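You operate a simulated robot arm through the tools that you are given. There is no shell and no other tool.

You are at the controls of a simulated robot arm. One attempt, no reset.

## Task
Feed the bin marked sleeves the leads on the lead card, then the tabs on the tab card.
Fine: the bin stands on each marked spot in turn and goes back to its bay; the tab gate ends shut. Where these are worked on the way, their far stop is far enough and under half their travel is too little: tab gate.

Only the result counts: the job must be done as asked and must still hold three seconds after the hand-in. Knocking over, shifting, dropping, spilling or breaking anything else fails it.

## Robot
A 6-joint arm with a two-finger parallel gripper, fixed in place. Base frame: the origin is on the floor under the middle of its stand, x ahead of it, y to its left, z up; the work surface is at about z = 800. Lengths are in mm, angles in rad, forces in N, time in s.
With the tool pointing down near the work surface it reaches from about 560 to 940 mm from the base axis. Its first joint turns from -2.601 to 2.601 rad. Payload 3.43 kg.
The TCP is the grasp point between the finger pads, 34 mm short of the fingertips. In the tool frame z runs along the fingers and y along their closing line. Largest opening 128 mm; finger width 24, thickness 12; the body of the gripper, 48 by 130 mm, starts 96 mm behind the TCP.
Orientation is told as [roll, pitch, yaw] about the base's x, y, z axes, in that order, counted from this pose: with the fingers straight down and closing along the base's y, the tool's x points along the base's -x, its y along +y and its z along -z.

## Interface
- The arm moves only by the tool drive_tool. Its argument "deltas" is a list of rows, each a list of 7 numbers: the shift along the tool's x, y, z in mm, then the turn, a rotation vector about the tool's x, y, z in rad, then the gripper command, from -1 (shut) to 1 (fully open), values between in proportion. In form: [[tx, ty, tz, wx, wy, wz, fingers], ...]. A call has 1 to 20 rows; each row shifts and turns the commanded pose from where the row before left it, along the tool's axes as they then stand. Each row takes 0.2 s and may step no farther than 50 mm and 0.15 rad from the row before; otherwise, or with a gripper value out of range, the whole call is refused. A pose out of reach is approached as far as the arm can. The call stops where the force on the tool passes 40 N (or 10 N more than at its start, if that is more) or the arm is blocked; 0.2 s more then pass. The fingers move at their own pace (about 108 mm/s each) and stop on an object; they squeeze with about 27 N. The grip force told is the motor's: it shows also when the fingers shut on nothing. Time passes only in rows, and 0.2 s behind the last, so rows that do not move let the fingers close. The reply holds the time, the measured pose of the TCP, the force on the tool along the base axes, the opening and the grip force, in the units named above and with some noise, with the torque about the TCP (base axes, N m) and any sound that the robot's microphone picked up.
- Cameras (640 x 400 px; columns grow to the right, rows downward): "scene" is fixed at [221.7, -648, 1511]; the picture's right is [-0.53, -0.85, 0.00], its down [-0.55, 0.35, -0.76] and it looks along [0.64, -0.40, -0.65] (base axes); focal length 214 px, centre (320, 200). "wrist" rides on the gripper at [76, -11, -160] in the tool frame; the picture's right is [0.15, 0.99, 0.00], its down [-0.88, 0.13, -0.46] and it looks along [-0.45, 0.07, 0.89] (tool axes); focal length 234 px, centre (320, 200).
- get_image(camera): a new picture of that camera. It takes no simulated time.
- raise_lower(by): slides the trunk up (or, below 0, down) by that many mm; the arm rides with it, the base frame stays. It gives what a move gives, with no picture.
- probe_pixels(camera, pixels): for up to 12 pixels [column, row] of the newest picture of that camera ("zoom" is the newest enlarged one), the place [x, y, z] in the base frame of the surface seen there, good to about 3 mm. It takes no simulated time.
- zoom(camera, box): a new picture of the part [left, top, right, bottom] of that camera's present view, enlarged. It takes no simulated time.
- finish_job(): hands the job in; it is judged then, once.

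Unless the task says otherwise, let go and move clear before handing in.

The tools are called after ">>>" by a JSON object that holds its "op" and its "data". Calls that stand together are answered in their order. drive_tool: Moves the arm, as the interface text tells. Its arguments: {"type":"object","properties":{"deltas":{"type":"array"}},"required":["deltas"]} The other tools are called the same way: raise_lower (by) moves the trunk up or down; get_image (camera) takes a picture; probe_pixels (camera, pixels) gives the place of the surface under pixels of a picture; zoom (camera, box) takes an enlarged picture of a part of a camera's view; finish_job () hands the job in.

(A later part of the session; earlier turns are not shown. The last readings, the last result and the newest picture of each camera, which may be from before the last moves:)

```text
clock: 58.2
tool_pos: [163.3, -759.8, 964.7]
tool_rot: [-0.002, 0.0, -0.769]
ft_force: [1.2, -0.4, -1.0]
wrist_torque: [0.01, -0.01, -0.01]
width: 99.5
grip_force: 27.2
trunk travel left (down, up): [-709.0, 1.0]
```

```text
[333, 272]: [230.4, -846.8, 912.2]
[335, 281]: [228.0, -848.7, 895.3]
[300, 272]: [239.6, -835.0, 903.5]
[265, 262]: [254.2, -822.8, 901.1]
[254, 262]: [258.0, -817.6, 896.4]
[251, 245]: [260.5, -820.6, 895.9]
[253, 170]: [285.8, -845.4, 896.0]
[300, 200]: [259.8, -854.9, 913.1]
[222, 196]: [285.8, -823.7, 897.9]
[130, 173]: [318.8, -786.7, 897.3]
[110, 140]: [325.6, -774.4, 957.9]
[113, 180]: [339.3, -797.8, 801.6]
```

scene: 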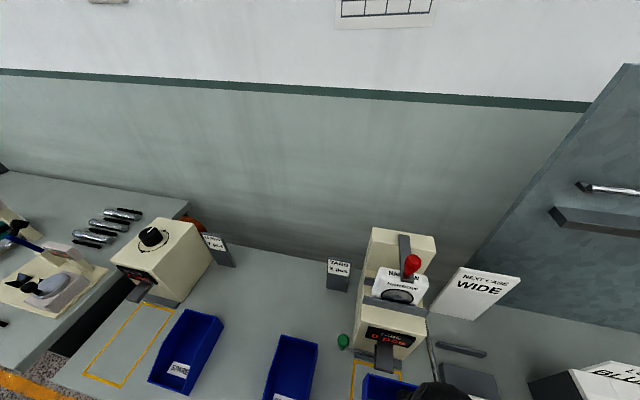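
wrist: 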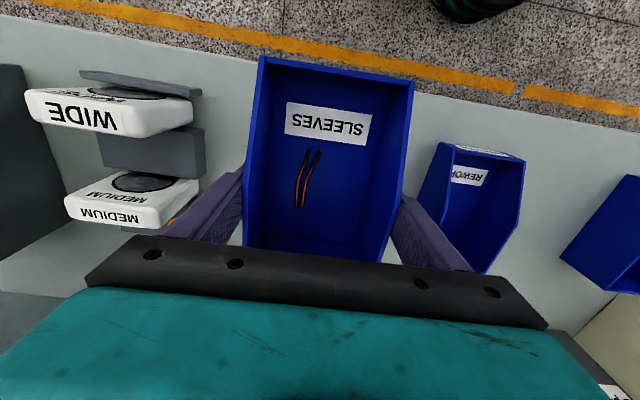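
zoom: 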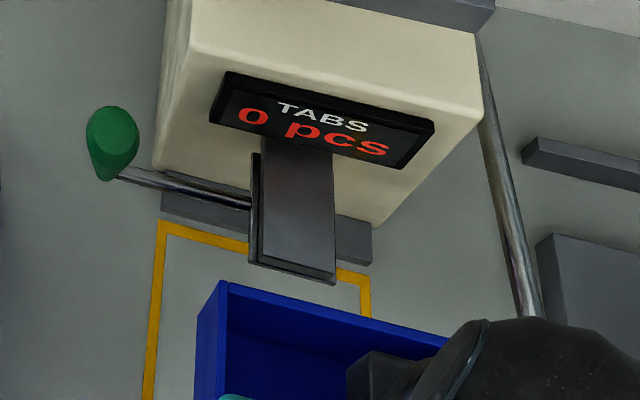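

The spout and gate plate's underside is at about z 895 and the bin rim will be at about 878 while sliding, so it fits. Lowering to just above the bench and sliding forward to the spot's centre.

>>> {"op": "drive_tool", "data": {"deltas": [[0, 0, 30, 0, 0, 0, -1], [0, 0, 30, 0, 0, 0, -1], [0, 0, 30, 0, 0, 0, -1], [0, 0, 20, 0, 0, 0, -1], [0, 0, 6, 0, 0, 0, -1], [-12, 0, 0, 0, 0, 0, -1], [-12, 0, 0, 0, 0, 0, -1], [-12, 0, 0, 0, 0, 0, -1], [-10, 0, 0, 0, 0, 0, -1], [0, 0, 0, 0, 0, 0, -1]]}}

>>> {"op": "get_image", "data": {"camera": "wrist"}}

>>> {"op": "zoom", "data": {"camera": "scene", "box": [320, 310, 460, 400]}}

```text
clock: 60.4
tool_pos: [196.4, -791.7, 853.1]
tool_rot: [0.0, 0.0, -0.771]
ft_force: [0.5, -0.9, -1.3]
wrist_torque: [-0.01, 0.01, -0.04]
width: 99.8
grip_force: 26.5
trunk travel left (down, up): [-709.0, 1.0]
```

```text
taken
```

wrist: 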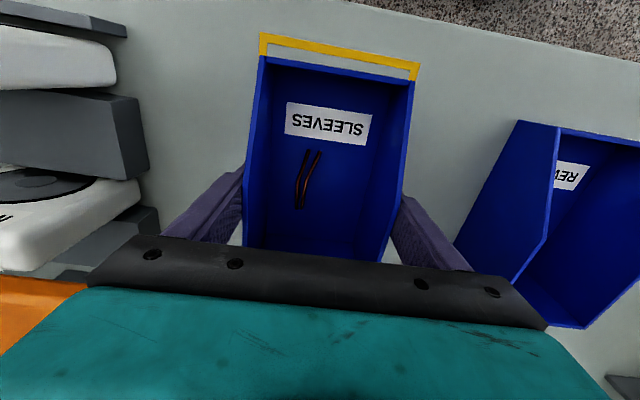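

```text
4.44 times, centred on (390, 355) of scene
```

zoom: 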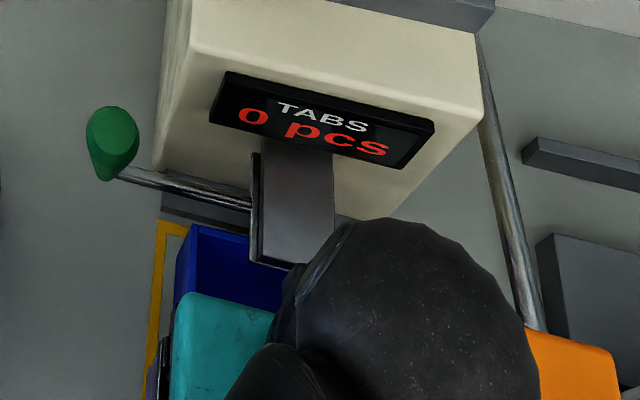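

Bin is under the tab spout. I'll probe front rim and yellow line for centring before setting it down.

>>> {"op": "probe_pixels", "data": {"camera": "wrist", "pixels": [[265, 60], [408, 82], [335, 72], [264, 40], [415, 68], [340, 55], [251, 140], [403, 150], [247, 220], [394, 230]]}}

>>> {"op": "drive_tool", "data": {"deltas": [[0, 0, 0, 0, 0, 0, -1]]}}

```text
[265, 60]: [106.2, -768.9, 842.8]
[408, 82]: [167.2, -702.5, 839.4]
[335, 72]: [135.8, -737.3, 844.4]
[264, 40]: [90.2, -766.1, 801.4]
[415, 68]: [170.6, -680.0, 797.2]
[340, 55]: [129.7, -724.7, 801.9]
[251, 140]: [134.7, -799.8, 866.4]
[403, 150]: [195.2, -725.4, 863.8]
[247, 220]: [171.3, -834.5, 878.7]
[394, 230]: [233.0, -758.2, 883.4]
```

```text
clock: 60.8
tool_pos: [196.5, -792.3, 852.9]
tool_rot: [0.0, 0.0, -0.769]
ft_force: [0.5, -0.6, -1.3]
wrist_torque: [0.03, -0.01, -0.02]
width: 99.5
grip_force: 27.1
trunk travel left (down, up): [-709.0, 1.0]
```

Centred within about a millimetre (bin 615–775, spot 601–790). Setting it down gently now.

>>> {"op": "drive_tool", "data": {"deltas": [[0, 0, 3, 0, 0, 0, -1], [0, 0, 2, 0, 0, 0, -1], [0, 0, 1, 0, 0, 0, -1], [0, 0, 0, 0, 0, 0, -1]]}}

```text
clock: 61.8
tool_pos: [196.0, -790.5, 845.5]
tool_rot: [-0.001, -0.004, -0.77]
ft_force: [-0.1, 0.8, 12.8]
wrist_torque: [0.78, -0.05, 0.05]
width: 99.6
grip_force: 26.3
trunk travel left (down, up): [-709.0, 1.0]
```

It stands on the bench (12.8 N up). I'll ease up slightly, open only to about 110 mm because of the orange handle, and rise straight up.

>>> {"op": "drive_tool", "data": {"deltas": [[0, 0, -0.8, 0, 0, 0, -1], [0, 0, 0, 0, 0, 0, 0.65], [0, 0, 0, 0, 0, 0, 0.72], [0, 0, 0, 0, 0, 0, 0.72], [0, 0, -25, 0, 0, 0, 0.72], [0, 0, -35, 0, 0, 0, 0.72], [0, 0, -40, 0, 0, 0, 0.72], [0, 0, -40, 0, 0, 0, 0.72], [0, 0, -40, 0, 0, 0, 0.72], [0, 0, 0, 0, 0, 0, 0.72]]}}

>>> {"op": "get_image", "data": {"camera": "wrist"}}

>>> {"op": "zoom", "data": {"camera": "scene", "box": [320, 310, 460, 400]}}

```text
clock: 64.0
tool_pos: [194.6, -792.9, 1023.4]
tool_rot: [0.001, 0.0, -0.77]
ft_force: [-0.5, 0.7, -0.2]
wrist_torque: [-0.01, 0.0, -0.04]
width: 109.9
grip_force: 0.2
trunk travel left (down, up): [-709.0, 1.0]
```

```text
taken
```

wrist: 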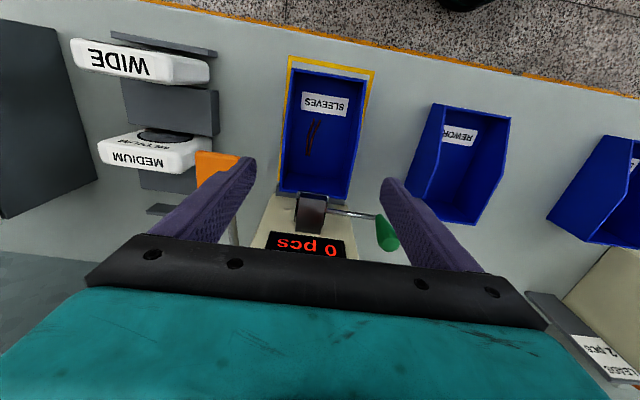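

```text
4.44 times, centred on (390, 355) of scene
```

zoom: 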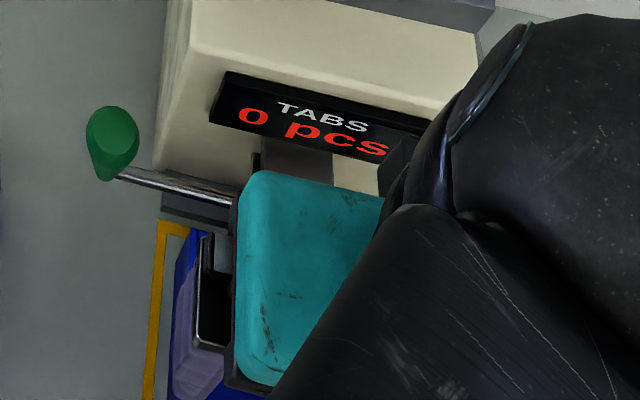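

The bin stands on the tab spot with both leads. I'll zoom on the gate and handle around (310,215)–(390,235) to work out how it moves.

>>> {"op": "zoom", "data": {"camera": "wrist", "box": [250, 170, 410, 260]}}

>>> {"op": "zoom", "data": {"camera": "wrist", "box": [270, 40, 390, 210]}}

```text
4.00 times, centred on (330, 215) of wrist
```

zoom: 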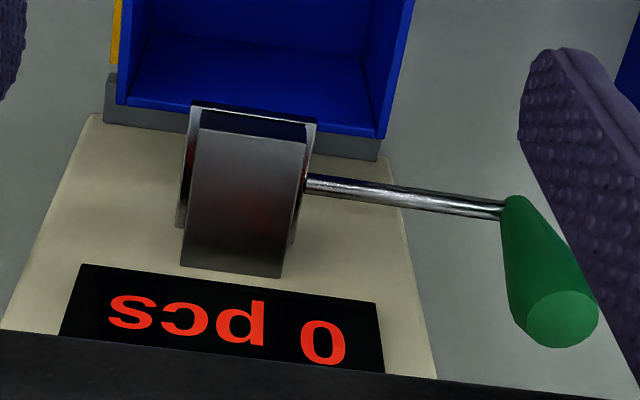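

```text
2.35 times, centred on (330, 125) of wrist
```

zoom: 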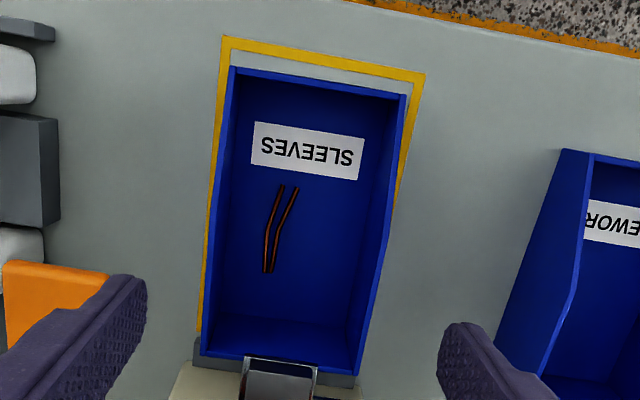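

The gate is a plate under the spout carried on the rod, with the green handle standing at the rod's outer end; it looks like a sideways slide. I'll measure handle, rod and the machine's nearby corner precisely to plan the grip.

>>> {"op": "zoom", "data": {"camera": "scene", "box": [320, 280, 440, 400]}}

>>> {"op": "probe_pixels", "data": {"camera": "zoom", "pixels": [[128, 290], [118, 315], [128, 330], [160, 310], [175, 260], [185, 240], [195, 200], [215, 130], [200, 270], [165, 300], [240, 260], [230, 300]]}}

>>> {"op": "get_image", "data": {"camera": "wrist"}}

>>> {"op": "probe_pixels", "data": {"camera": "wrist", "pixels": [[390, 249], [385, 225], [378, 219], [365, 216], [330, 212], [395, 246], [385, 248], [357, 255], [350, 225], [345, 210], [297, 200], [327, 204]]}}

```text
3.33 times, centred on (380, 340) of scene
```

zoom: 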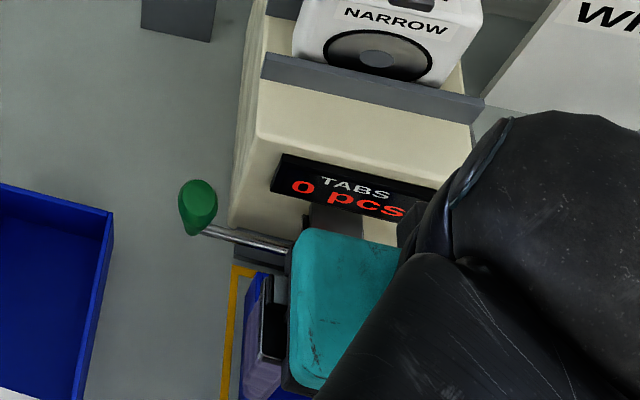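

```text
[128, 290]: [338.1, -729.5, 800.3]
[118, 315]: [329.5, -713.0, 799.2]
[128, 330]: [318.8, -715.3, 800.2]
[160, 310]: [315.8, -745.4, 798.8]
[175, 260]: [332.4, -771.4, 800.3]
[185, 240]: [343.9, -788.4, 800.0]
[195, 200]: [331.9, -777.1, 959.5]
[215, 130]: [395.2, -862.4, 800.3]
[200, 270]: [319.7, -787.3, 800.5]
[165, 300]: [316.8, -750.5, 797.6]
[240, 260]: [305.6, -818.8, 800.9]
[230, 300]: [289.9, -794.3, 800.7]
```

```text
taken
```

wrist: 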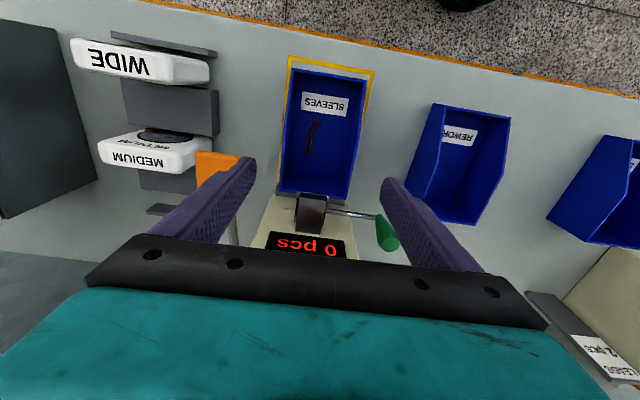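

```text
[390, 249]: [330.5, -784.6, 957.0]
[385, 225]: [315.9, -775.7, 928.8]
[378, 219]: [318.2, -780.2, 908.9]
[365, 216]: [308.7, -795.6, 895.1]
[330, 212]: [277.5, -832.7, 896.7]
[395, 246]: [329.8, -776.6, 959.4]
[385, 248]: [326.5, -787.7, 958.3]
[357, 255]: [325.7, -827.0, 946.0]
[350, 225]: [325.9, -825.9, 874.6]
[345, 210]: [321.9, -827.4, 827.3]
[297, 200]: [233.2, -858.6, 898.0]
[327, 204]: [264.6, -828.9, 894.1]
```

The handle is a cone (wide top at z≈958, centre about u -322, v 783) with the rod at z≈897; the machine's side is at u≈-354, v≥812. I'll probe the upper machine parts that the gripper body might come near.

>>> {"op": "zoom", "data": {"camera": "scene", "box": [340, 210, 450, 330]}}

>>> {"op": "probe_pixels", "data": {"camera": "zoom", "pixels": [[125, 260], [125, 275], [200, 285], [280, 300], [100, 240], [120, 300], [135, 60], [150, 110], [175, 200], [240, 170], [100, 330], [300, 260]]}}

```text
3.33 times, centred on (395, 270) of scene
```

zoom: 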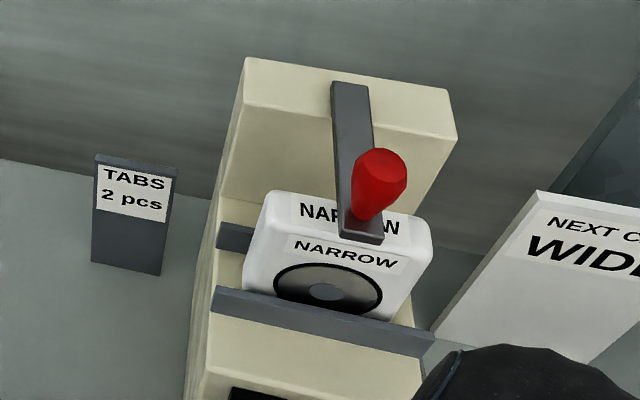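

```text
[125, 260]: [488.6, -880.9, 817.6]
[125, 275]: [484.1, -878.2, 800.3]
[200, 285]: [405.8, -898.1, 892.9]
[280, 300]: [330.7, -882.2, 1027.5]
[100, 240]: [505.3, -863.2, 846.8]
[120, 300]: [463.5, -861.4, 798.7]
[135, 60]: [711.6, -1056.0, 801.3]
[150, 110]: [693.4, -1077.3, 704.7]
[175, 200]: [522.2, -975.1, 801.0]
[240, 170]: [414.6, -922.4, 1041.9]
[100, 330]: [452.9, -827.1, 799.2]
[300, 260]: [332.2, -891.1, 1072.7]
```

Upper parts are at v≥850, so the gripper body (up to v≈807) clears them. I'll narrow the opening to 80 mm and move above the green handle, keeping the tips above it.

>>> {"op": "drive_tool", "data": {"deltas": [[0, 35, 0, 0, 0, 0, 0.25], [0, 35, 0, 0, 0, 0, 0.25], [0, 29.7, 0, 0, 0, 0, 0.25], [-30, 0, 0, 0, 0, 0, 0.25], [-30, 0, 0, 0, 0, 0, 0.25], [-26.8, 0, 0, 0, 0, 0, 0.25], [0, 0, 0, 0, 0, 0, 0.25]]}}

>>> {"op": "get_image", "data": {"camera": "wrist"}}

>>> {"op": "get_image", "data": {"camera": "scene"}}

```text
clock: 65.6
tool_pos: [328.6, -779.6, 1025.1]
tool_rot: [-0.002, -0.001, -0.769]
ft_force: [0.1, -0.2, 0.7]
wrist_torque: [0.02, 0.0, -0.01]
width: 80.0
grip_force: 0.0
trunk travel left (down, up): [-709.0, 1.0]
```

```text
taken
```

wrist: 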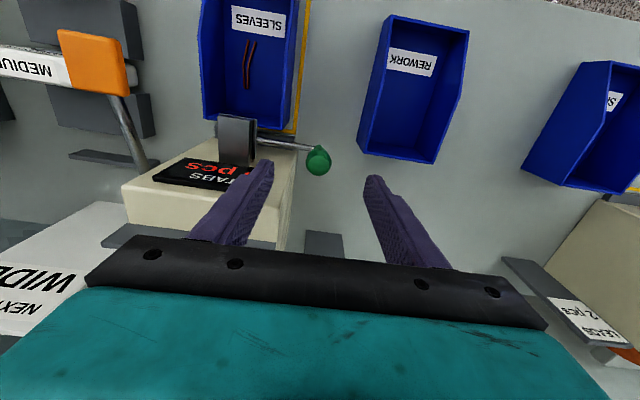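

```text
taken
```

scene: 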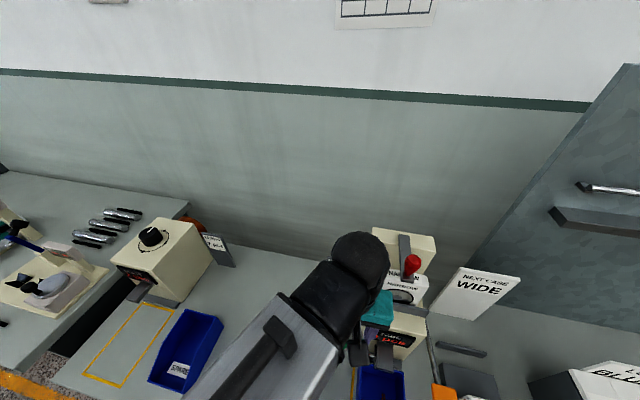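

The handle's top (319,160) lines up between the fingers, about 4 mm nearer the front than the TCP. I'll correct that, lower to z≈944 (tips above the rod) and check before closing.

>>> {"op": "drive_tool", "data": {"deltas": [[4, 0, 30, 0, 0, 0, 0.25], [0, 0, 30, 0, 0, 0, 0.25], [0, 0, 20, 0, 0, 0, 0.25], [0, 0, 0, 0, 0, 0, 0.25]]}}

>>> {"op": "get_image", "data": {"camera": "wrist"}}

>>> {"op": "zoom", "data": {"camera": "wrist", "box": [140, 90, 420, 260]}}

```text
clock: 66.6
tool_pos: [323.9, -777.4, 944.6]
tool_rot: [-0.002, 0.001, -0.77]
ft_force: [0.3, -0.1, 0.5]
wrist_torque: [0.01, -0.02, 0.0]
width: 79.9
grip_force: 0.0
trunk travel left (down, up): [-709.0, 1.0]
```

```text
taken
```

wrist: 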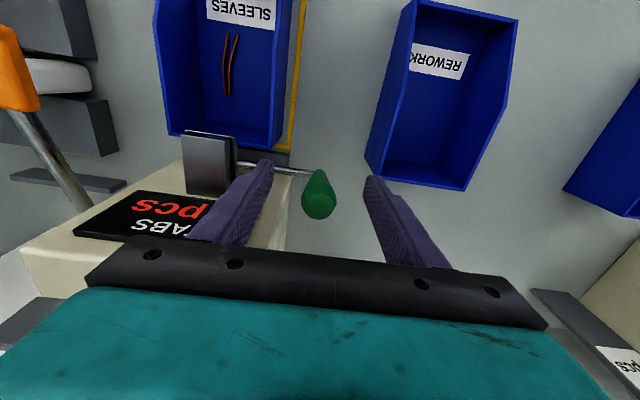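

```text
2.29 times, centred on (280, 175) of wrist
```

zoom: 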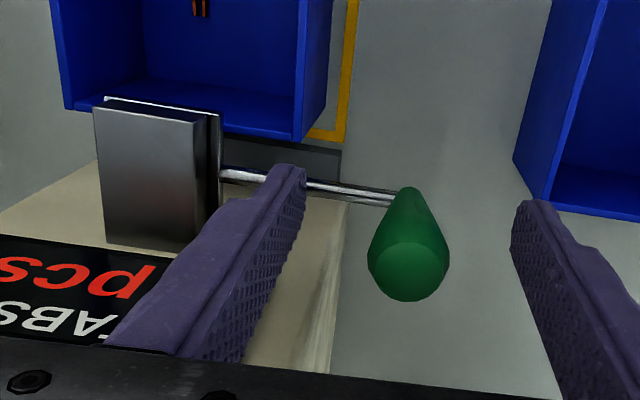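

The handle stands midway between the fingers with the tips above the rod. Closing on it gently.

>>> {"op": "drive_tool", "data": {"deltas": [[0, 0, 0, 0, 0, 0, -0.3], [0, 0, 0, 0, 0, 0, -1], [0, 0, 0, 0, 0, 0, -1]]}}

>>> {"op": "get_image", "data": {"camera": "wrist"}}

>>> {"op": "zoom", "data": {"camera": "scene", "box": [330, 300, 430, 400]}}

```text
clock: 67.4
tool_pos: [324.9, -777.1, 944.9]
tool_rot: [-0.002, 0.001, -0.77]
ft_force: [-1.0, 0.1, -1.1]
wrist_torque: [-0.03, -0.01, 0.01]
width: 26.6
grip_force: 44.7
trunk travel left (down, up): [-709.0, 1.0]
```

```text
taken
```

wrist: 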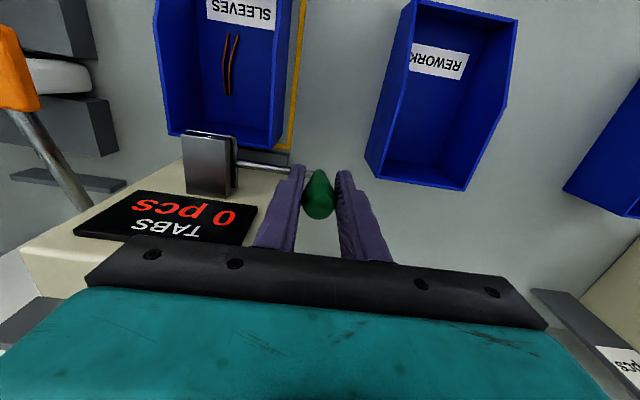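

```text
4.00 times, centred on (380, 350) of scene
```

zoom: 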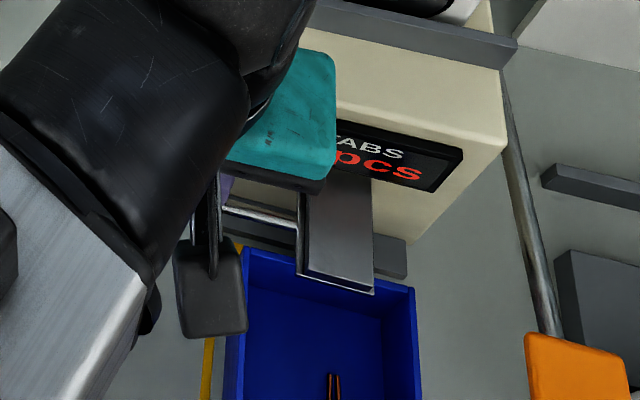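

The handle is gripped (26.6 mm) and the wrist view shows the display "0 pcs" and the gate plate. I'll test a small 6 mm pull along the rod, away from the machine.

>>> {"op": "drive_tool", "data": {"deltas": [[0, 3, 0, 0, 0, 0, -1], [0, 3, 0, 0, 0, 0, -1]]}}

>>> {"op": "zoom", "data": {"camera": "wrist", "box": [60, 90, 400, 260]}}

```text
clock: 68.0
tool_pos: [329.5, -772.5, 944.4]
tool_rot: [-0.001, 0.0, -0.771]
ft_force: [-0.9, 0.0, -1.6]
wrist_torque: [-0.18, -0.09, 0.01]
width: 26.2
grip_force: 45.3
trunk travel left (down, up): [-709.0, 1.0]
```

```text
1.88 times, centred on (230, 175) of wrist
```

zoom: 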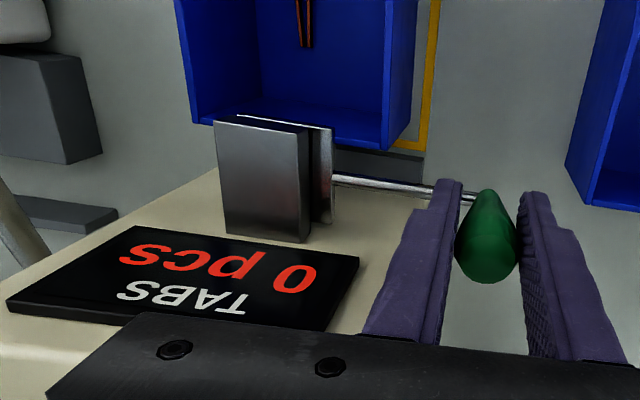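

The plate slid out with the handle (now visible right of the spout at zoom (325,175)), with hardly any force; display still 0. Continuing in small steps, watching the count.

>>> {"op": "drive_tool", "data": {"deltas": [[0, 8, 0, 0, 0, 0, -1]]}}

>>> {"op": "zoom", "data": {"camera": "wrist", "box": [60, 90, 400, 260]}}

```text
clock: 68.4
tool_pos: [335.2, -768.8, 945.3]
tool_rot: [0.001, 0.001, -0.77]
ft_force: [-0.4, 1.7, -2.7]
wrist_torque: [-0.35, -0.23, 0.0]
width: 26.4
grip_force: 45.2
trunk travel left (down, up): [-709.0, 1.0]
```

```text
1.88 times, centred on (230, 175) of wrist
```

zoom: 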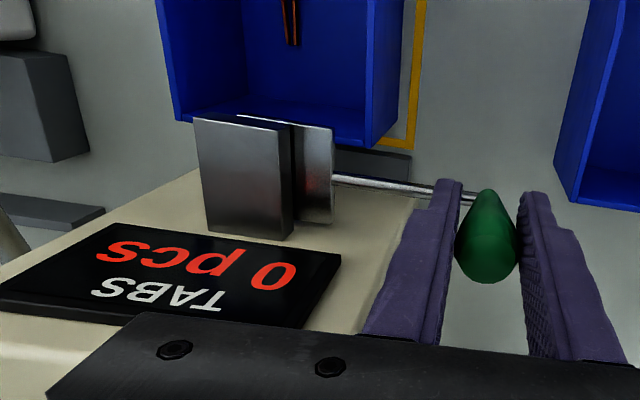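

About 14 mm open now, display 0, still free-moving. Another small step.

>>> {"op": "drive_tool", "data": {"deltas": [[0, 6, 0, 0, 0, 0, -1]]}}

>>> {"op": "zoom", "data": {"camera": "wrist", "box": [60, 90, 400, 260]}}

```text
clock: 68.8
tool_pos: [339.4, -763.4, 944.2]
tool_rot: [-0.001, 0.002, -0.769]
ft_force: [-2.0, 1.3, -4.2]
wrist_torque: [-0.06, 0.06, 0.04]
width: 26.5
grip_force: 45.5
trunk travel left (down, up): [-709.0, 1.0]
```

```text
1.88 times, centred on (230, 175) of wrist
```

zoom: 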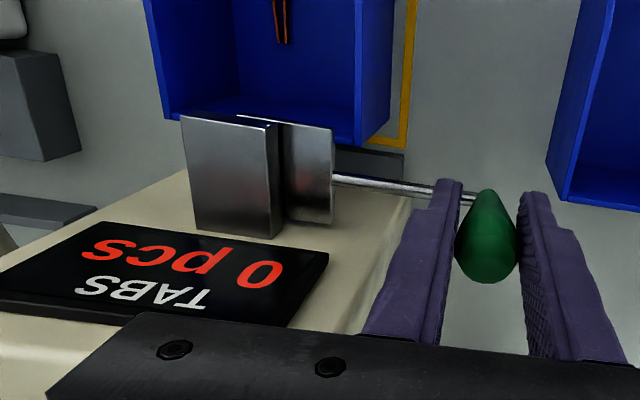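

Roughly 20 mm open, display 0. Next step.

>>> {"op": "drive_tool", "data": {"deltas": [[0, 5, 0, 0, 0, 0, -1]]}}

>>> {"op": "zoom", "data": {"camera": "wrist", "box": [60, 90, 400, 260]}}

```text
clock: 69.2
tool_pos: [342.1, -759.5, 944.8]
tool_rot: [0.001, 0.002, -0.77]
ft_force: [-2.6, 4.0, -7.4]
wrist_torque: [-0.26, -0.13, 0.0]
width: 26.6
grip_force: 44.9
trunk travel left (down, up): [-709.0, 1.0]
```

```text
1.88 times, centred on (230, 175) of wrist
```

zoom: 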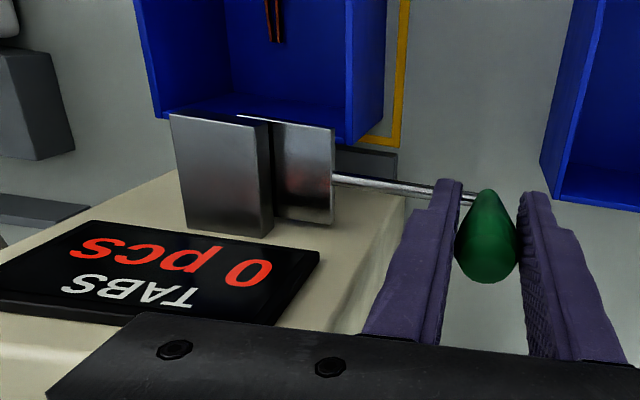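

About 25 mm open, display 0; small side forces only. Next step.

>>> {"op": "drive_tool", "data": {"deltas": [[0, 5, 0, 0, 0, 0, -1]]}}

>>> {"op": "zoom", "data": {"camera": "wrist", "box": [60, 90, 400, 260]}}

```text
clock: 69.6
tool_pos: [346.0, -757.2, 945.0]
tool_rot: [0.0, 0.001, -0.77]
ft_force: [-4.0, 2.8, -10.7]
wrist_torque: [-0.04, 0.05, -0.05]
width: 26.6
grip_force: 44.8
trunk travel left (down, up): [-709.0, 1.0]
```

```text
1.88 times, centred on (230, 175) of wrist
```

zoom: 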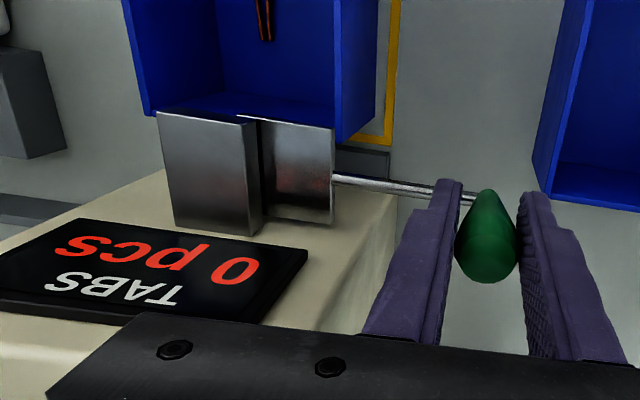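

About 29 mm open, display 0. I'll add a slight downward trim to relieve the -10 N vertical force and step on.

>>> {"op": "drive_tool", "data": {"deltas": [[0, 5, 0.7, 0, 0, 0, -1]]}}

>>> {"op": "zoom", "data": {"camera": "wrist", "box": [60, 90, 400, 260]}}

```text
clock: 70.0
tool_pos: [348.3, -753.2, 944.3]
tool_rot: [0.001, 0.001, -0.769]
ft_force: [-4.6, 5.2, -7.4]
wrist_torque: [0.17, 0.33, 0.02]
width: 26.7
grip_force: 45.0
trunk travel left (down, up): [-709.0, 1.0]
```

```text
1.88 times, centred on (230, 175) of wrist
```

zoom: 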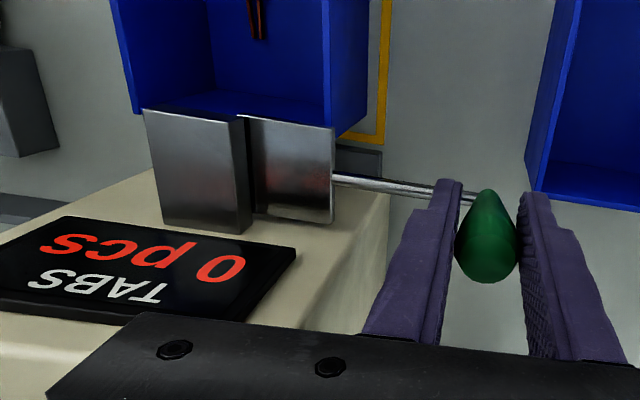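

About 34 mm open and the plate is nearly clear of the spout; display 0. Stepping on to find the far stop.

>>> {"op": "drive_tool", "data": {"deltas": [[0, 4, 0.5, 0, 0, 0, -1]]}}

>>> {"op": "zoom", "data": {"camera": "wrist", "box": [60, 90, 400, 260]}}

```text
clock: 70.4
tool_pos: [352.6, -749.8, 944.6]
tool_rot: [-0.001, 0.003, -0.769]
ft_force: [-6.6, 6.3, -3.6]
wrist_torque: [0.28, 0.37, 0.03]
width: 26.9
grip_force: 45.2
trunk travel left (down, up): [-709.0, 1.0]
```

```text
1.88 times, centred on (230, 175) of wrist
```

zoom: 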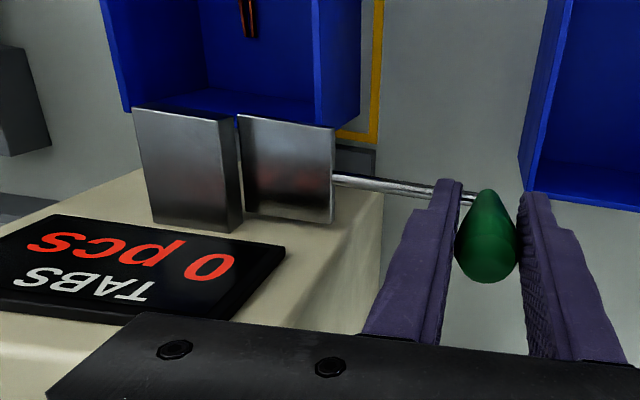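

About 39 mm, plate clear of the spout, display still 0. I'll trim sideways and keep going to the far stop.

>>> {"op": "drive_tool", "data": {"deltas": [[0.6, 5, 0.3, 0, 0, 0, -1]]}}

>>> {"op": "zoom", "data": {"camera": "wrist", "box": [60, 90, 400, 260]}}

```text
clock: 70.8
tool_pos: [356.1, -747.1, 944.9]
tool_rot: [-0.001, -0.001, -0.769]
ft_force: [-1.8, 3.0, 3.0]
wrist_torque: [0.68, 0.84, 0.04]
width: 26.6
grip_force: 45.2
trunk travel left (down, up): [-709.0, 1.0]
```

```text
1.88 times, centred on (230, 175) of wrist
```

zoom: 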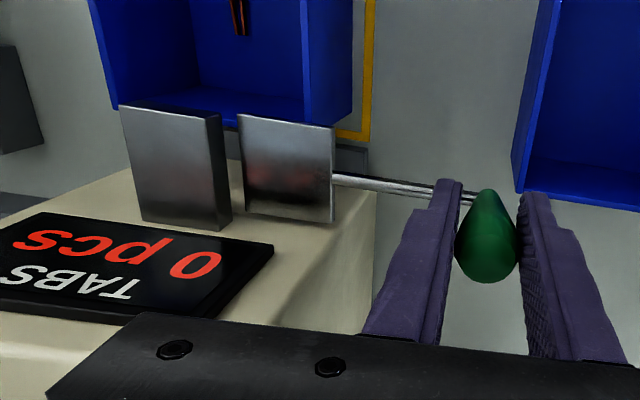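

About 43 mm open, display 0, no hard stop yet. Another step.

>>> {"op": "drive_tool", "data": {"deltas": [[0, 5, 0, 0, 0, 0, -1]]}}

>>> {"op": "zoom", "data": {"camera": "wrist", "box": [60, 90, 400, 260]}}

```text
clock: 71.2
tool_pos: [356.6, -746.1, 944.9]
tool_rot: [-0.005, -0.005, -0.772]
ft_force: [-8.9, -13.5, 11.6]
wrist_torque: [0.36, 0.45, -0.1]
width: 26.7
grip_force: 45.2
trunk travel left (down, up): [-709.0, 1.0]
```

```text
1.88 times, centred on (230, 175) of wrist
```

zoom: 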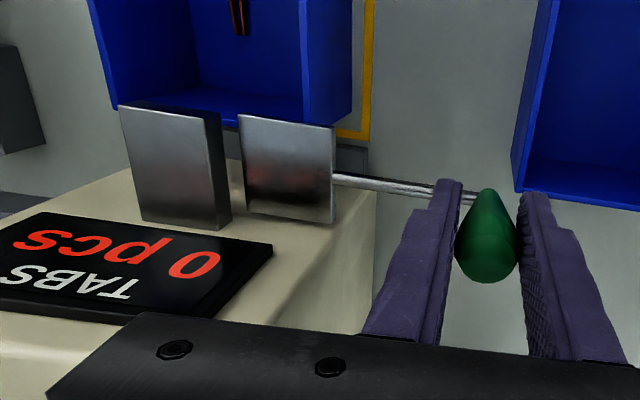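

The gate met its far stop at about 44 mm (16 N against the pull), and the display still shows 0. I'll ease back 2 mm and wait briefly with it open, watching the count.

>>> {"op": "drive_tool", "data": {"deltas": [[0, -3, 0, 0, 0, 0, -1], [0, 0, 0, 0, 0, 0, -1]]}}

>>> {"op": "zoom", "data": {"camera": "wrist", "box": [60, 60, 400, 260]}}

>>> {"op": "get_image", "data": {"camera": "scene"}}

```text
clock: 71.8
tool_pos: [357.1, -745.4, 946.1]
tool_rot: [-0.002, -0.004, -0.77]
ft_force: [-0.2, -19.3, 20.8]
wrist_torque: [-0.19, -0.13, -0.03]
width: 26.6
grip_force: 45.4
trunk travel left (down, up): [-709.0, 1.0]
```

```text
1.88 times, centred on (230, 160) of wrist
```

zoom: 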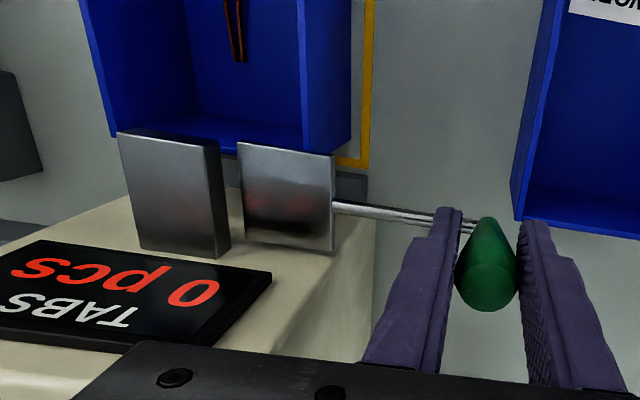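

```text
taken
```

scene: 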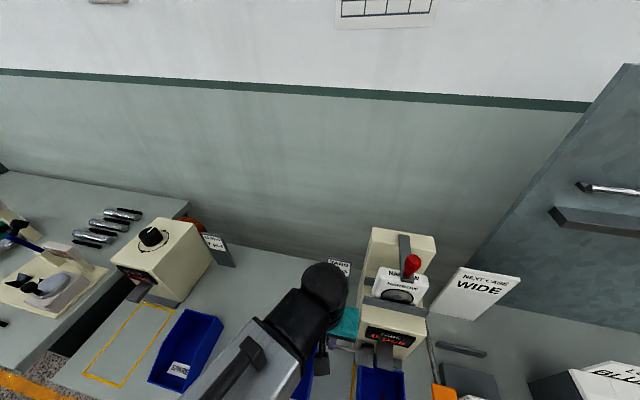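

No count with the gate standing open for over a second. I'll relieve the vertical push and slide the gate back shut step by step, watching whether a full stroke delivers a piece.

>>> {"op": "drive_tool", "data": {"deltas": [[0, -4, -0.8, 0, 0, 0, -1], [0, -6, 0, 0, 0, 0, -1], [0, -6, 0, 0, 0, 0, -1]]}}

>>> {"op": "zoom", "data": {"camera": "wrist", "box": [60, 60, 400, 260]}}

```text
clock: 72.6
tool_pos: [346.4, -753.9, 944.2]
tool_rot: [0.0, -0.001, -0.77]
ft_force: [7.8, -8.7, 16.7]
wrist_torque: [-0.55, -0.76, 0.04]
width: 26.4
grip_force: 45.0
trunk travel left (down, up): [-709.0, 1.0]
```

```text
1.88 times, centred on (230, 160) of wrist
```

zoom: 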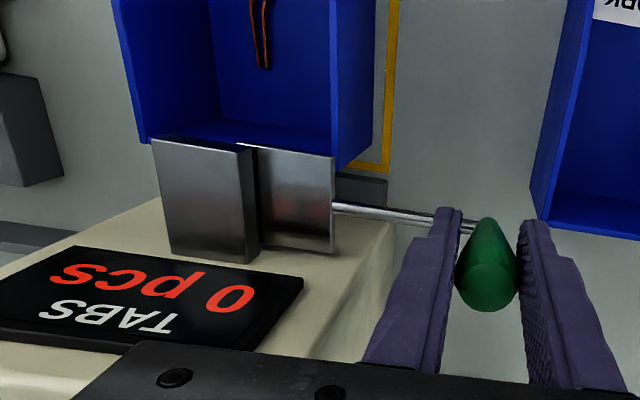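

Gate is sliding back (about 30 mm open), display 0. I'll trim the pose for the small side forces and carry on closing.

>>> {"op": "drive_tool", "data": {"deltas": [[-0.4, -6, -0.6, 0, 0, 0, -1], [0, -6, 0, 0, 0, 0, -1]]}}

>>> {"op": "zoom", "data": {"camera": "wrist", "box": [60, 60, 400, 260]}}

```text
clock: 73.2
tool_pos: [337.6, -763.2, 944.4]
tool_rot: [-0.001, 0.001, -0.77]
ft_force: [3.1, -3.3, 6.0]
wrist_torque: [-0.59, -0.64, 0.0]
width: 26.6
grip_force: 44.7
trunk travel left (down, up): [-709.0, 1.0]
```

```text
1.88 times, centred on (230, 160) of wrist
```

zoom: 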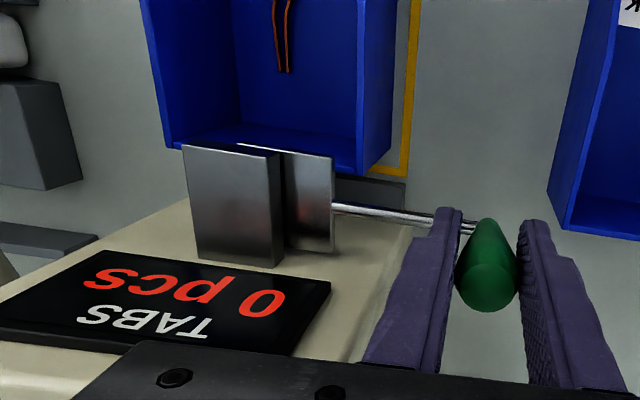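

Now about 18 mm open and the display still reads 0. Closing the rest of the way.

>>> {"op": "drive_tool", "data": {"deltas": [[0, -6, -0.3, 0, 0, 0, -1], [0, -6, 0, 0, 0, 0, -1], [0, -5, 0, 0, 0, 0, -1]]}}

>>> {"op": "zoom", "data": {"camera": "wrist", "box": [60, 60, 400, 260]}}

```text
clock: 74.0
tool_pos: [323.8, -777.3, 945.4]
tool_rot: [0.0, 0.005, -0.77]
ft_force: [-3.5, 2.3, -4.3]
wrist_torque: [0.1, -0.02, 0.0]
width: 26.3
grip_force: 44.7
trunk travel left (down, up): [-709.0, 1.0]
```

```text
1.88 times, centred on (230, 160) of wrist
```

zoom: 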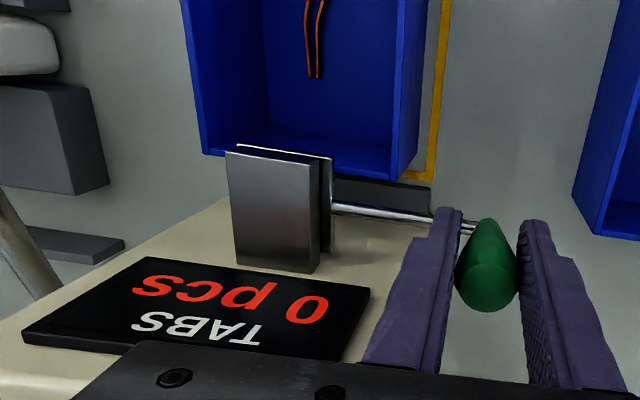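

The gate is almost shut (about 2 mm left by the plate edge) and the count is still 0. I'll press it fully home against its stop and look again.

>>> {"op": "drive_tool", "data": {"deltas": [[0, -2, 0, 0, 0, 0, -1], [0, -2, 0, 0, 0, 0, -1], [0, 0, 0, 0, 0, 0, -1]]}}

>>> {"op": "zoom", "data": {"camera": "wrist", "box": [60, 60, 400, 260]}}

```text
clock: 74.8
tool_pos: [323.7, -777.5, 945.6]
tool_rot: [0.002, 0.005, -0.769]
ft_force: [-1.7, 16.3, -8.1]
wrist_torque: [0.26, 0.18, 0.06]
width: 26.4
grip_force: 45.3
trunk travel left (down, up): [-709.0, 1.0]
```

```text
1.88 times, centred on (230, 160) of wrist
```

zoom: 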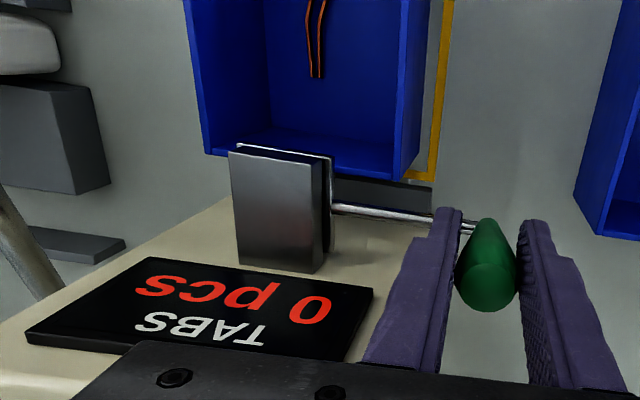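

Gate is fully shut again (10 N on its stop) and the count stays 0, so the gate only lets pieces through and something else must feed them. I'll release the handle, back away, and study the red and orange levers.

>>> {"op": "drive_tool", "data": {"deltas": [[0, 2, 0, 0, 0, 0, -1], [0, 0, 0, 0, 0, 0, -0.2], [0, 0, 0, 0, 0, 0, 0.25], [0, 0, 0, 0, 0, 0, 0.25], [0, 0, -30, 0, 0, 0, 0.25], [0, 0, -30, 0, 0, 0, 0.25], [0, 0, -30, 0, 0, 0, 0.25], [30, 20, 0, 0, 0, 0, 0.25], [30, 30, 0, 0, 0, 0, 0.25], [30, 30, 0, 0, 0, 0, 0.25], [30, 30, 0, 0, 0, 0, 0.25], [0, 40, 0, 0, 0, 0, 0.25], [0, 40, 0, 0, 0, 0, 0.25], [0, 40, 0, 0, 0, 0, 0.25], [0, 0, 0, 0, 0, 0, 0.25]]}}

>>> {"op": "get_image", "data": {"camera": "scene"}}

>>> {"op": "zoom", "data": {"camera": "scene", "box": [350, 210, 470, 310]}}

>>> {"op": "zoom", "data": {"camera": "scene", "box": [330, 290, 490, 400]}}

```text
clock: 78.0
tool_pos: [399.6, -530.5, 1034.9]
tool_rot: [0.0, 0.0, -0.77]
ft_force: [-0.4, 0.2, 0.1]
wrist_torque: [-0.01, -0.03, 0.0]
width: 79.8
grip_force: 0.0
trunk travel left (down, up): [-709.0, 1.0]
```

```text
taken
```

scene: 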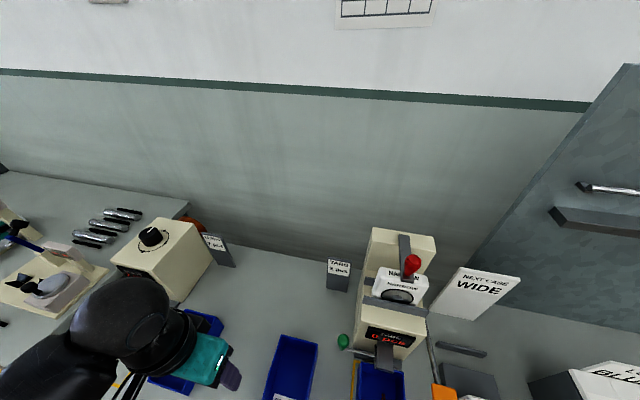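

```text
4.00 times, centred on (410, 260) of scene
```

zoom: 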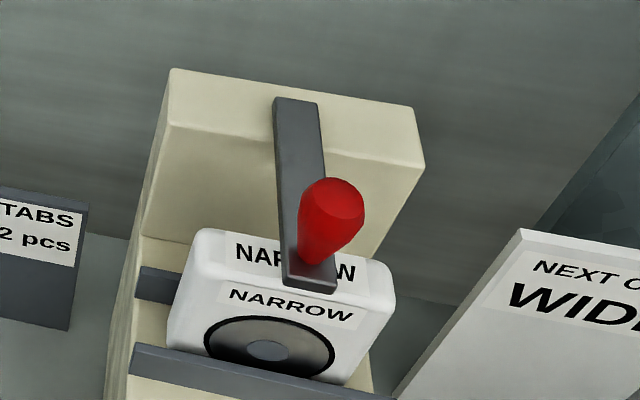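

```text
3.64 times, centred on (410, 345) of scene
```

zoom: 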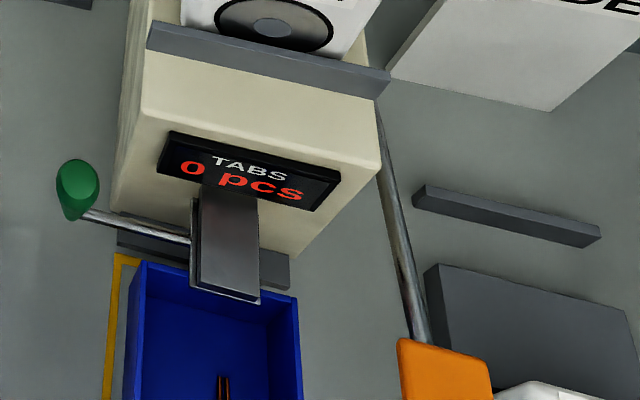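

The red lever is a bar hinged at the machine's top lying over the NARROW cassette (a clamp), while the orange paddle sits on a long rod pivoted at the machine's side (zoom (380,130) to (440,370)). I'll probe along that rod and the paddle.

>>> {"op": "probe_pixels", "data": {"camera": "zoom", "pixels": [[381, 125], [386, 160], [392, 200], [400, 240], [408, 280], [416, 320], [420, 335], [405, 345], [445, 355], [485, 365], [410, 395], [480, 395]]}}

>>> {"op": "get_image", "data": {"camera": "wrist"}}

```text
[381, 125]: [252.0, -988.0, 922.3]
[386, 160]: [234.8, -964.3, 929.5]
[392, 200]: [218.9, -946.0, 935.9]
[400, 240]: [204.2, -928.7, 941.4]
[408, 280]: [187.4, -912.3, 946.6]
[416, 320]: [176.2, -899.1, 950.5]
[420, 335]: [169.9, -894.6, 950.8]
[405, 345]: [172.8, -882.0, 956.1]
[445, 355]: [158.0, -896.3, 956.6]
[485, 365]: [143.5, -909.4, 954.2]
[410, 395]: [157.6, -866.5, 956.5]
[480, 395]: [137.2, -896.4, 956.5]
```

```text
taken
```

wrist: 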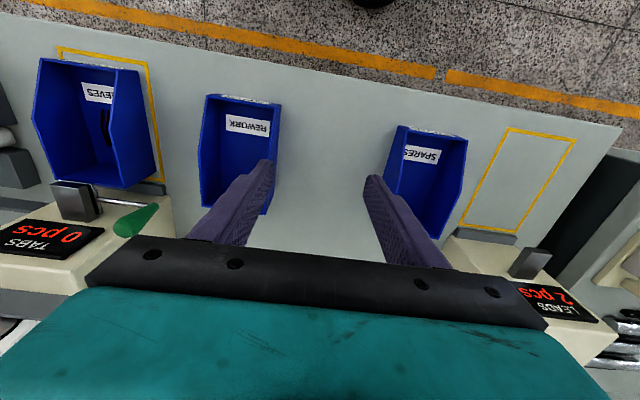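

The orange lever's rod rises about 13° toward the front (pivot beyond v 877, z≈920; paddle u -502 to -542 at z≈956), consistent with a press-down feed lever. Pieces could only fall with the gate open, so I'll go back and open the gate first.

>>> {"op": "drive_tool", "data": {"deltas": [[0, -40, 0, 0, 0, 0, 0.25], [0, -40, 0, 0, 0, 0, 0.25], [0, -40, 0, 0, 0, 0, 0.25], [-30, -28, 0, 0, 0, 0, 0.25], [-30, -28, 0, 0, 0, 0, 0.25], [-30, -28, 0, 0, 0, 0, 0.25], [-27.6, -25.6, 0, 0, 0, 0, 0.25], [0, 0, 30, 0, 0, 0, 0.25], [0, 0, 0, 0, 0, 0, 0.25]]}}

>>> {"op": "get_image", "data": {"camera": "wrist"}}

```text
clock: 80.0
tool_pos: [326.6, -776.0, 1007.0]
tool_rot: [-0.002, 0.0, -0.771]
ft_force: [0.0, -0.2, -0.2]
wrist_torque: [0.01, 0.0, 0.0]
width: 80.1
grip_force: 0.0
trunk travel left (down, up): [-709.0, 1.0]
```

```text
taken
```

wrist: 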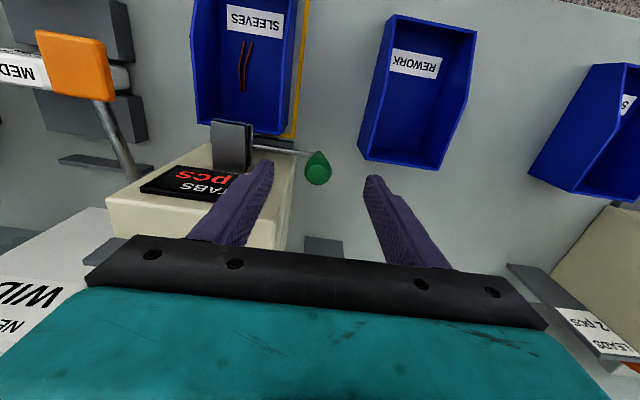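

Aligned over the handle (318,168). Descending, gripping, and pulling the gate out to near its far stop.

>>> {"op": "drive_tool", "data": {"deltas": [[0, 0, 30, 0, 0, 0, 0.25], [0, 0, 32, 0, 0, 0, 0.25], [0, 0, 0, 0, 0, 0, -0.3], [0, 0, 0, 0, 0, 0, -1], [0, 0, 0, 0, 0, 0, -1], [0.2, 8, 0, 0, 0, 0, -1], [0.2, 8, 0, 0, 0, 0, -1], [0.2, 8, 0.3, 0, 0, 0, -1]]}}

>>> {"op": "zoom", "data": {"camera": "wrist", "box": [60, 60, 400, 260]}}

```text
clock: 81.8
tool_pos: [341.5, -760.7, 946.2]
tool_rot: [-0.005, -0.007, -0.768]
ft_force: [14.4, -14.3, 14.4]
wrist_torque: [0.24, 0.36, 0.05]
width: 26.8
grip_force: 44.5
trunk travel left (down, up): [-709.0, 1.0]
```

```text
1.88 times, centred on (230, 160) of wrist
```

zoom: 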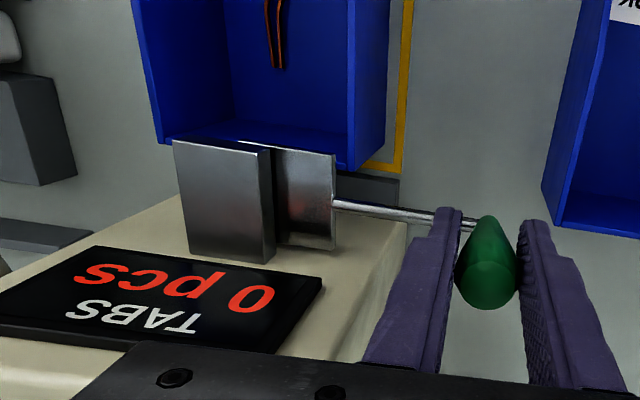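

Half-way out; a 20 N side force shows I over-trimmed, so I'll correct by about 1 mm and pull on to the far stop.

>>> {"op": "drive_tool", "data": {"deltas": [[-0.8, 4, -0.5, 0, 0, 0, -1], [0, 7, 0, 0, 0, 0, -1], [0, 6, 0, 0, 0, 0, -1], [0, 3, 0, 0, 0, 0, -1]]}}

>>> {"op": "zoom", "data": {"camera": "wrist", "box": [60, 60, 400, 260]}}

```text
clock: 82.8
tool_pos: [355.2, -744.9, 945.9]
tool_rot: [-0.003, -0.008, -0.767]
ft_force: [19.4, -18.0, 24.3]
wrist_torque: [-0.18, -0.12, 0.0]
width: 26.7
grip_force: 45.6
trunk travel left (down, up): [-709.0, 1.0]
```

```text
1.88 times, centred on (230, 160) of wrist
```

zoom: 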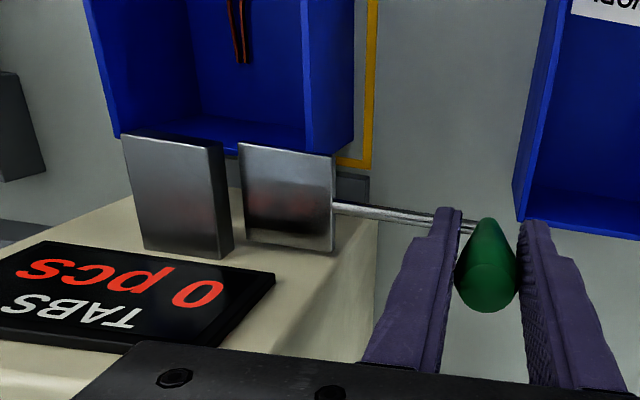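

The gate is at its far stop (45 mm), still 0 pcs. I'll release the handle, rise, and check that the gate stays open.

>>> {"op": "drive_tool", "data": {"deltas": [[-0.5, 0, -0.5, 0, 0, 0, -1], [0, 0, 0, 0, 0, 0, -0.2], [0, 0, 0, 0, 0, 0, 0.1], [0, 0, 0, 0, 0, 0, 0.1], [0, 0, -30, 0, 0, 0, 0.1], [0, 0, -30, 0, 0, 0, 0.1], [0, 0, -30, 0, 0, 0, 0.1], [0, 0, 0, 0, 0, 0, 0.1]]}}

>>> {"op": "get_image", "data": {"camera": "wrist"}}

```text
clock: 84.6
tool_pos: [355.0, -744.4, 1032.7]
tool_rot: [-0.002, 0.0, -0.771]
ft_force: [-0.5, 0.1, -0.3]
wrist_torque: [-0.05, 0.0, 0.02]
width: 70.5
grip_force: 0.2
trunk travel left (down, up): [-709.0, 1.0]
```

```text
taken
```

wrist: 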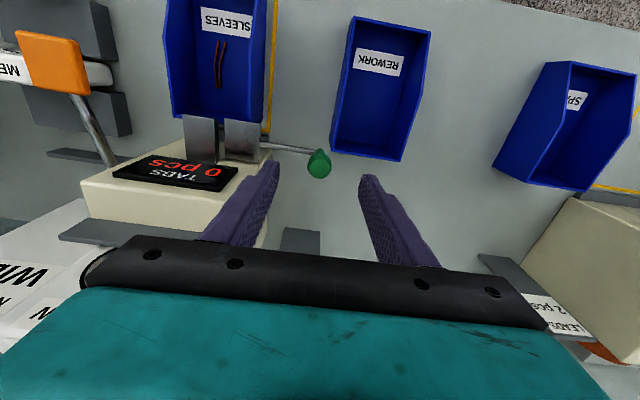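

The gate stays open and the display reads 0 pcs at (215,170). Now I'll probe the orange paddle's outline at (55,62) in this view.

>>> {"op": "zoom", "data": {"camera": "wrist", "box": [0, 10, 260, 230]}}

>>> {"op": "probe_pixels", "data": {"camera": "wrist", "pixels": [[20, 36], [76, 44], [86, 90], [32, 82], [52, 62], [80, 100], [95, 130], [110, 160], [105, 175], [60, 175], [150, 175], [20, 95]]}}

```text
1.82 times, centred on (130, 120) of wrist
```

zoom: 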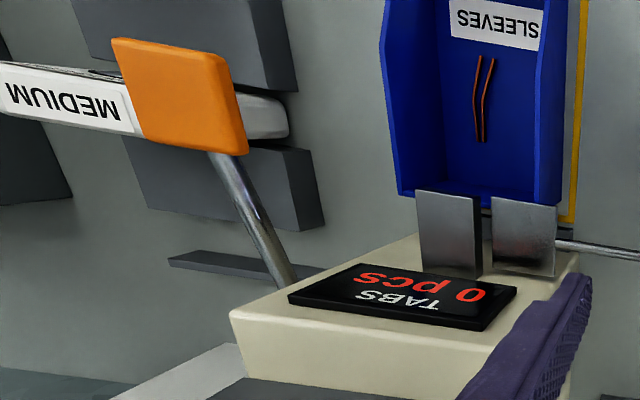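

```text
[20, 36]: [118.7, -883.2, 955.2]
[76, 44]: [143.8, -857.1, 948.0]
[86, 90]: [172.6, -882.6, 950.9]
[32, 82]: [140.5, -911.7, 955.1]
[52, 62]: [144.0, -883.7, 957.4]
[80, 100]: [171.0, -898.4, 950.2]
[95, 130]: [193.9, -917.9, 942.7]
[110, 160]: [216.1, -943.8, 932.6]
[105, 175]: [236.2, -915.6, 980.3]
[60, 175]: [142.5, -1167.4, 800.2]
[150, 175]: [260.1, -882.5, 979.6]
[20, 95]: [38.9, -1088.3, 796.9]
```

The paddle spans u -502…-543, v 708…746 with its top at z≈957. I'll close the fingers and move above its front half.

>>> {"op": "drive_tool", "data": {"deltas": [[30, 0, 0, 0, 0, 0, -1], [29.3, 0, 0, 0, 0, 0, -1], [0, -41, 0, 0, 0, 0, -1], [0, -41, 0, 0, 0, 0, -1], [0, -41, 0, 0, 0, 0, -1], [0, -41, 0, 0, 0, 0, -1], [0, -41, 0, 0, 0, 0, -1], [0, -40.8, 0, 0, 0, 0, -1], [0, 0, 0, 0, 0, 0, -1]]}}

>>> {"op": "get_image", "data": {"camera": "wrist"}}

>>> {"op": "get_image", "data": {"camera": "scene"}}

```text
clock: 86.6
tool_pos: [141.1, -880.7, 1034.1]
tool_rot: [-0.002, 0.0, -0.768]
ft_force: [-0.7, 0.2, -0.3]
wrist_torque: [0.0, 0.0, 0.03]
width: 0.0
grip_force: 27.1
trunk travel left (down, up): [-709.0, 1.0]
```

```text
taken
```

wrist: 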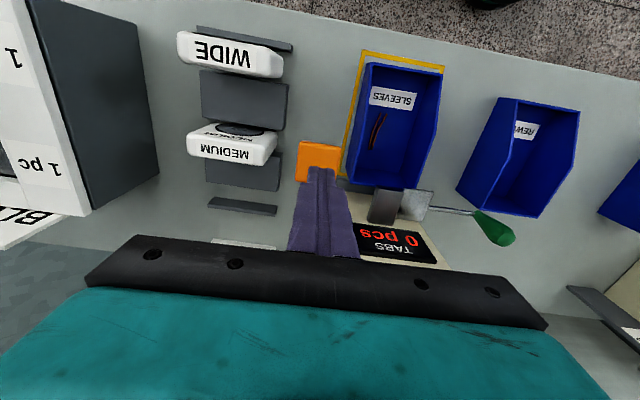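

```text
taken
```

scene: 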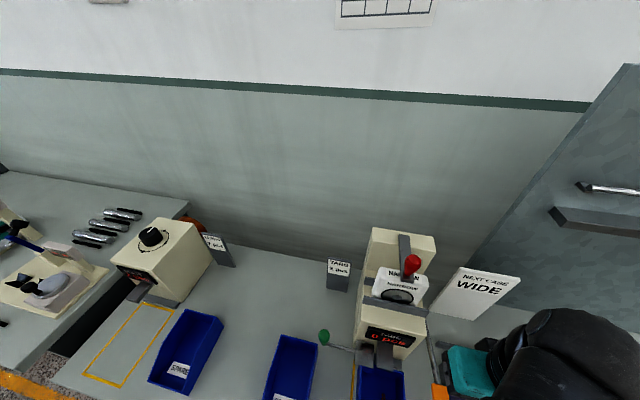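

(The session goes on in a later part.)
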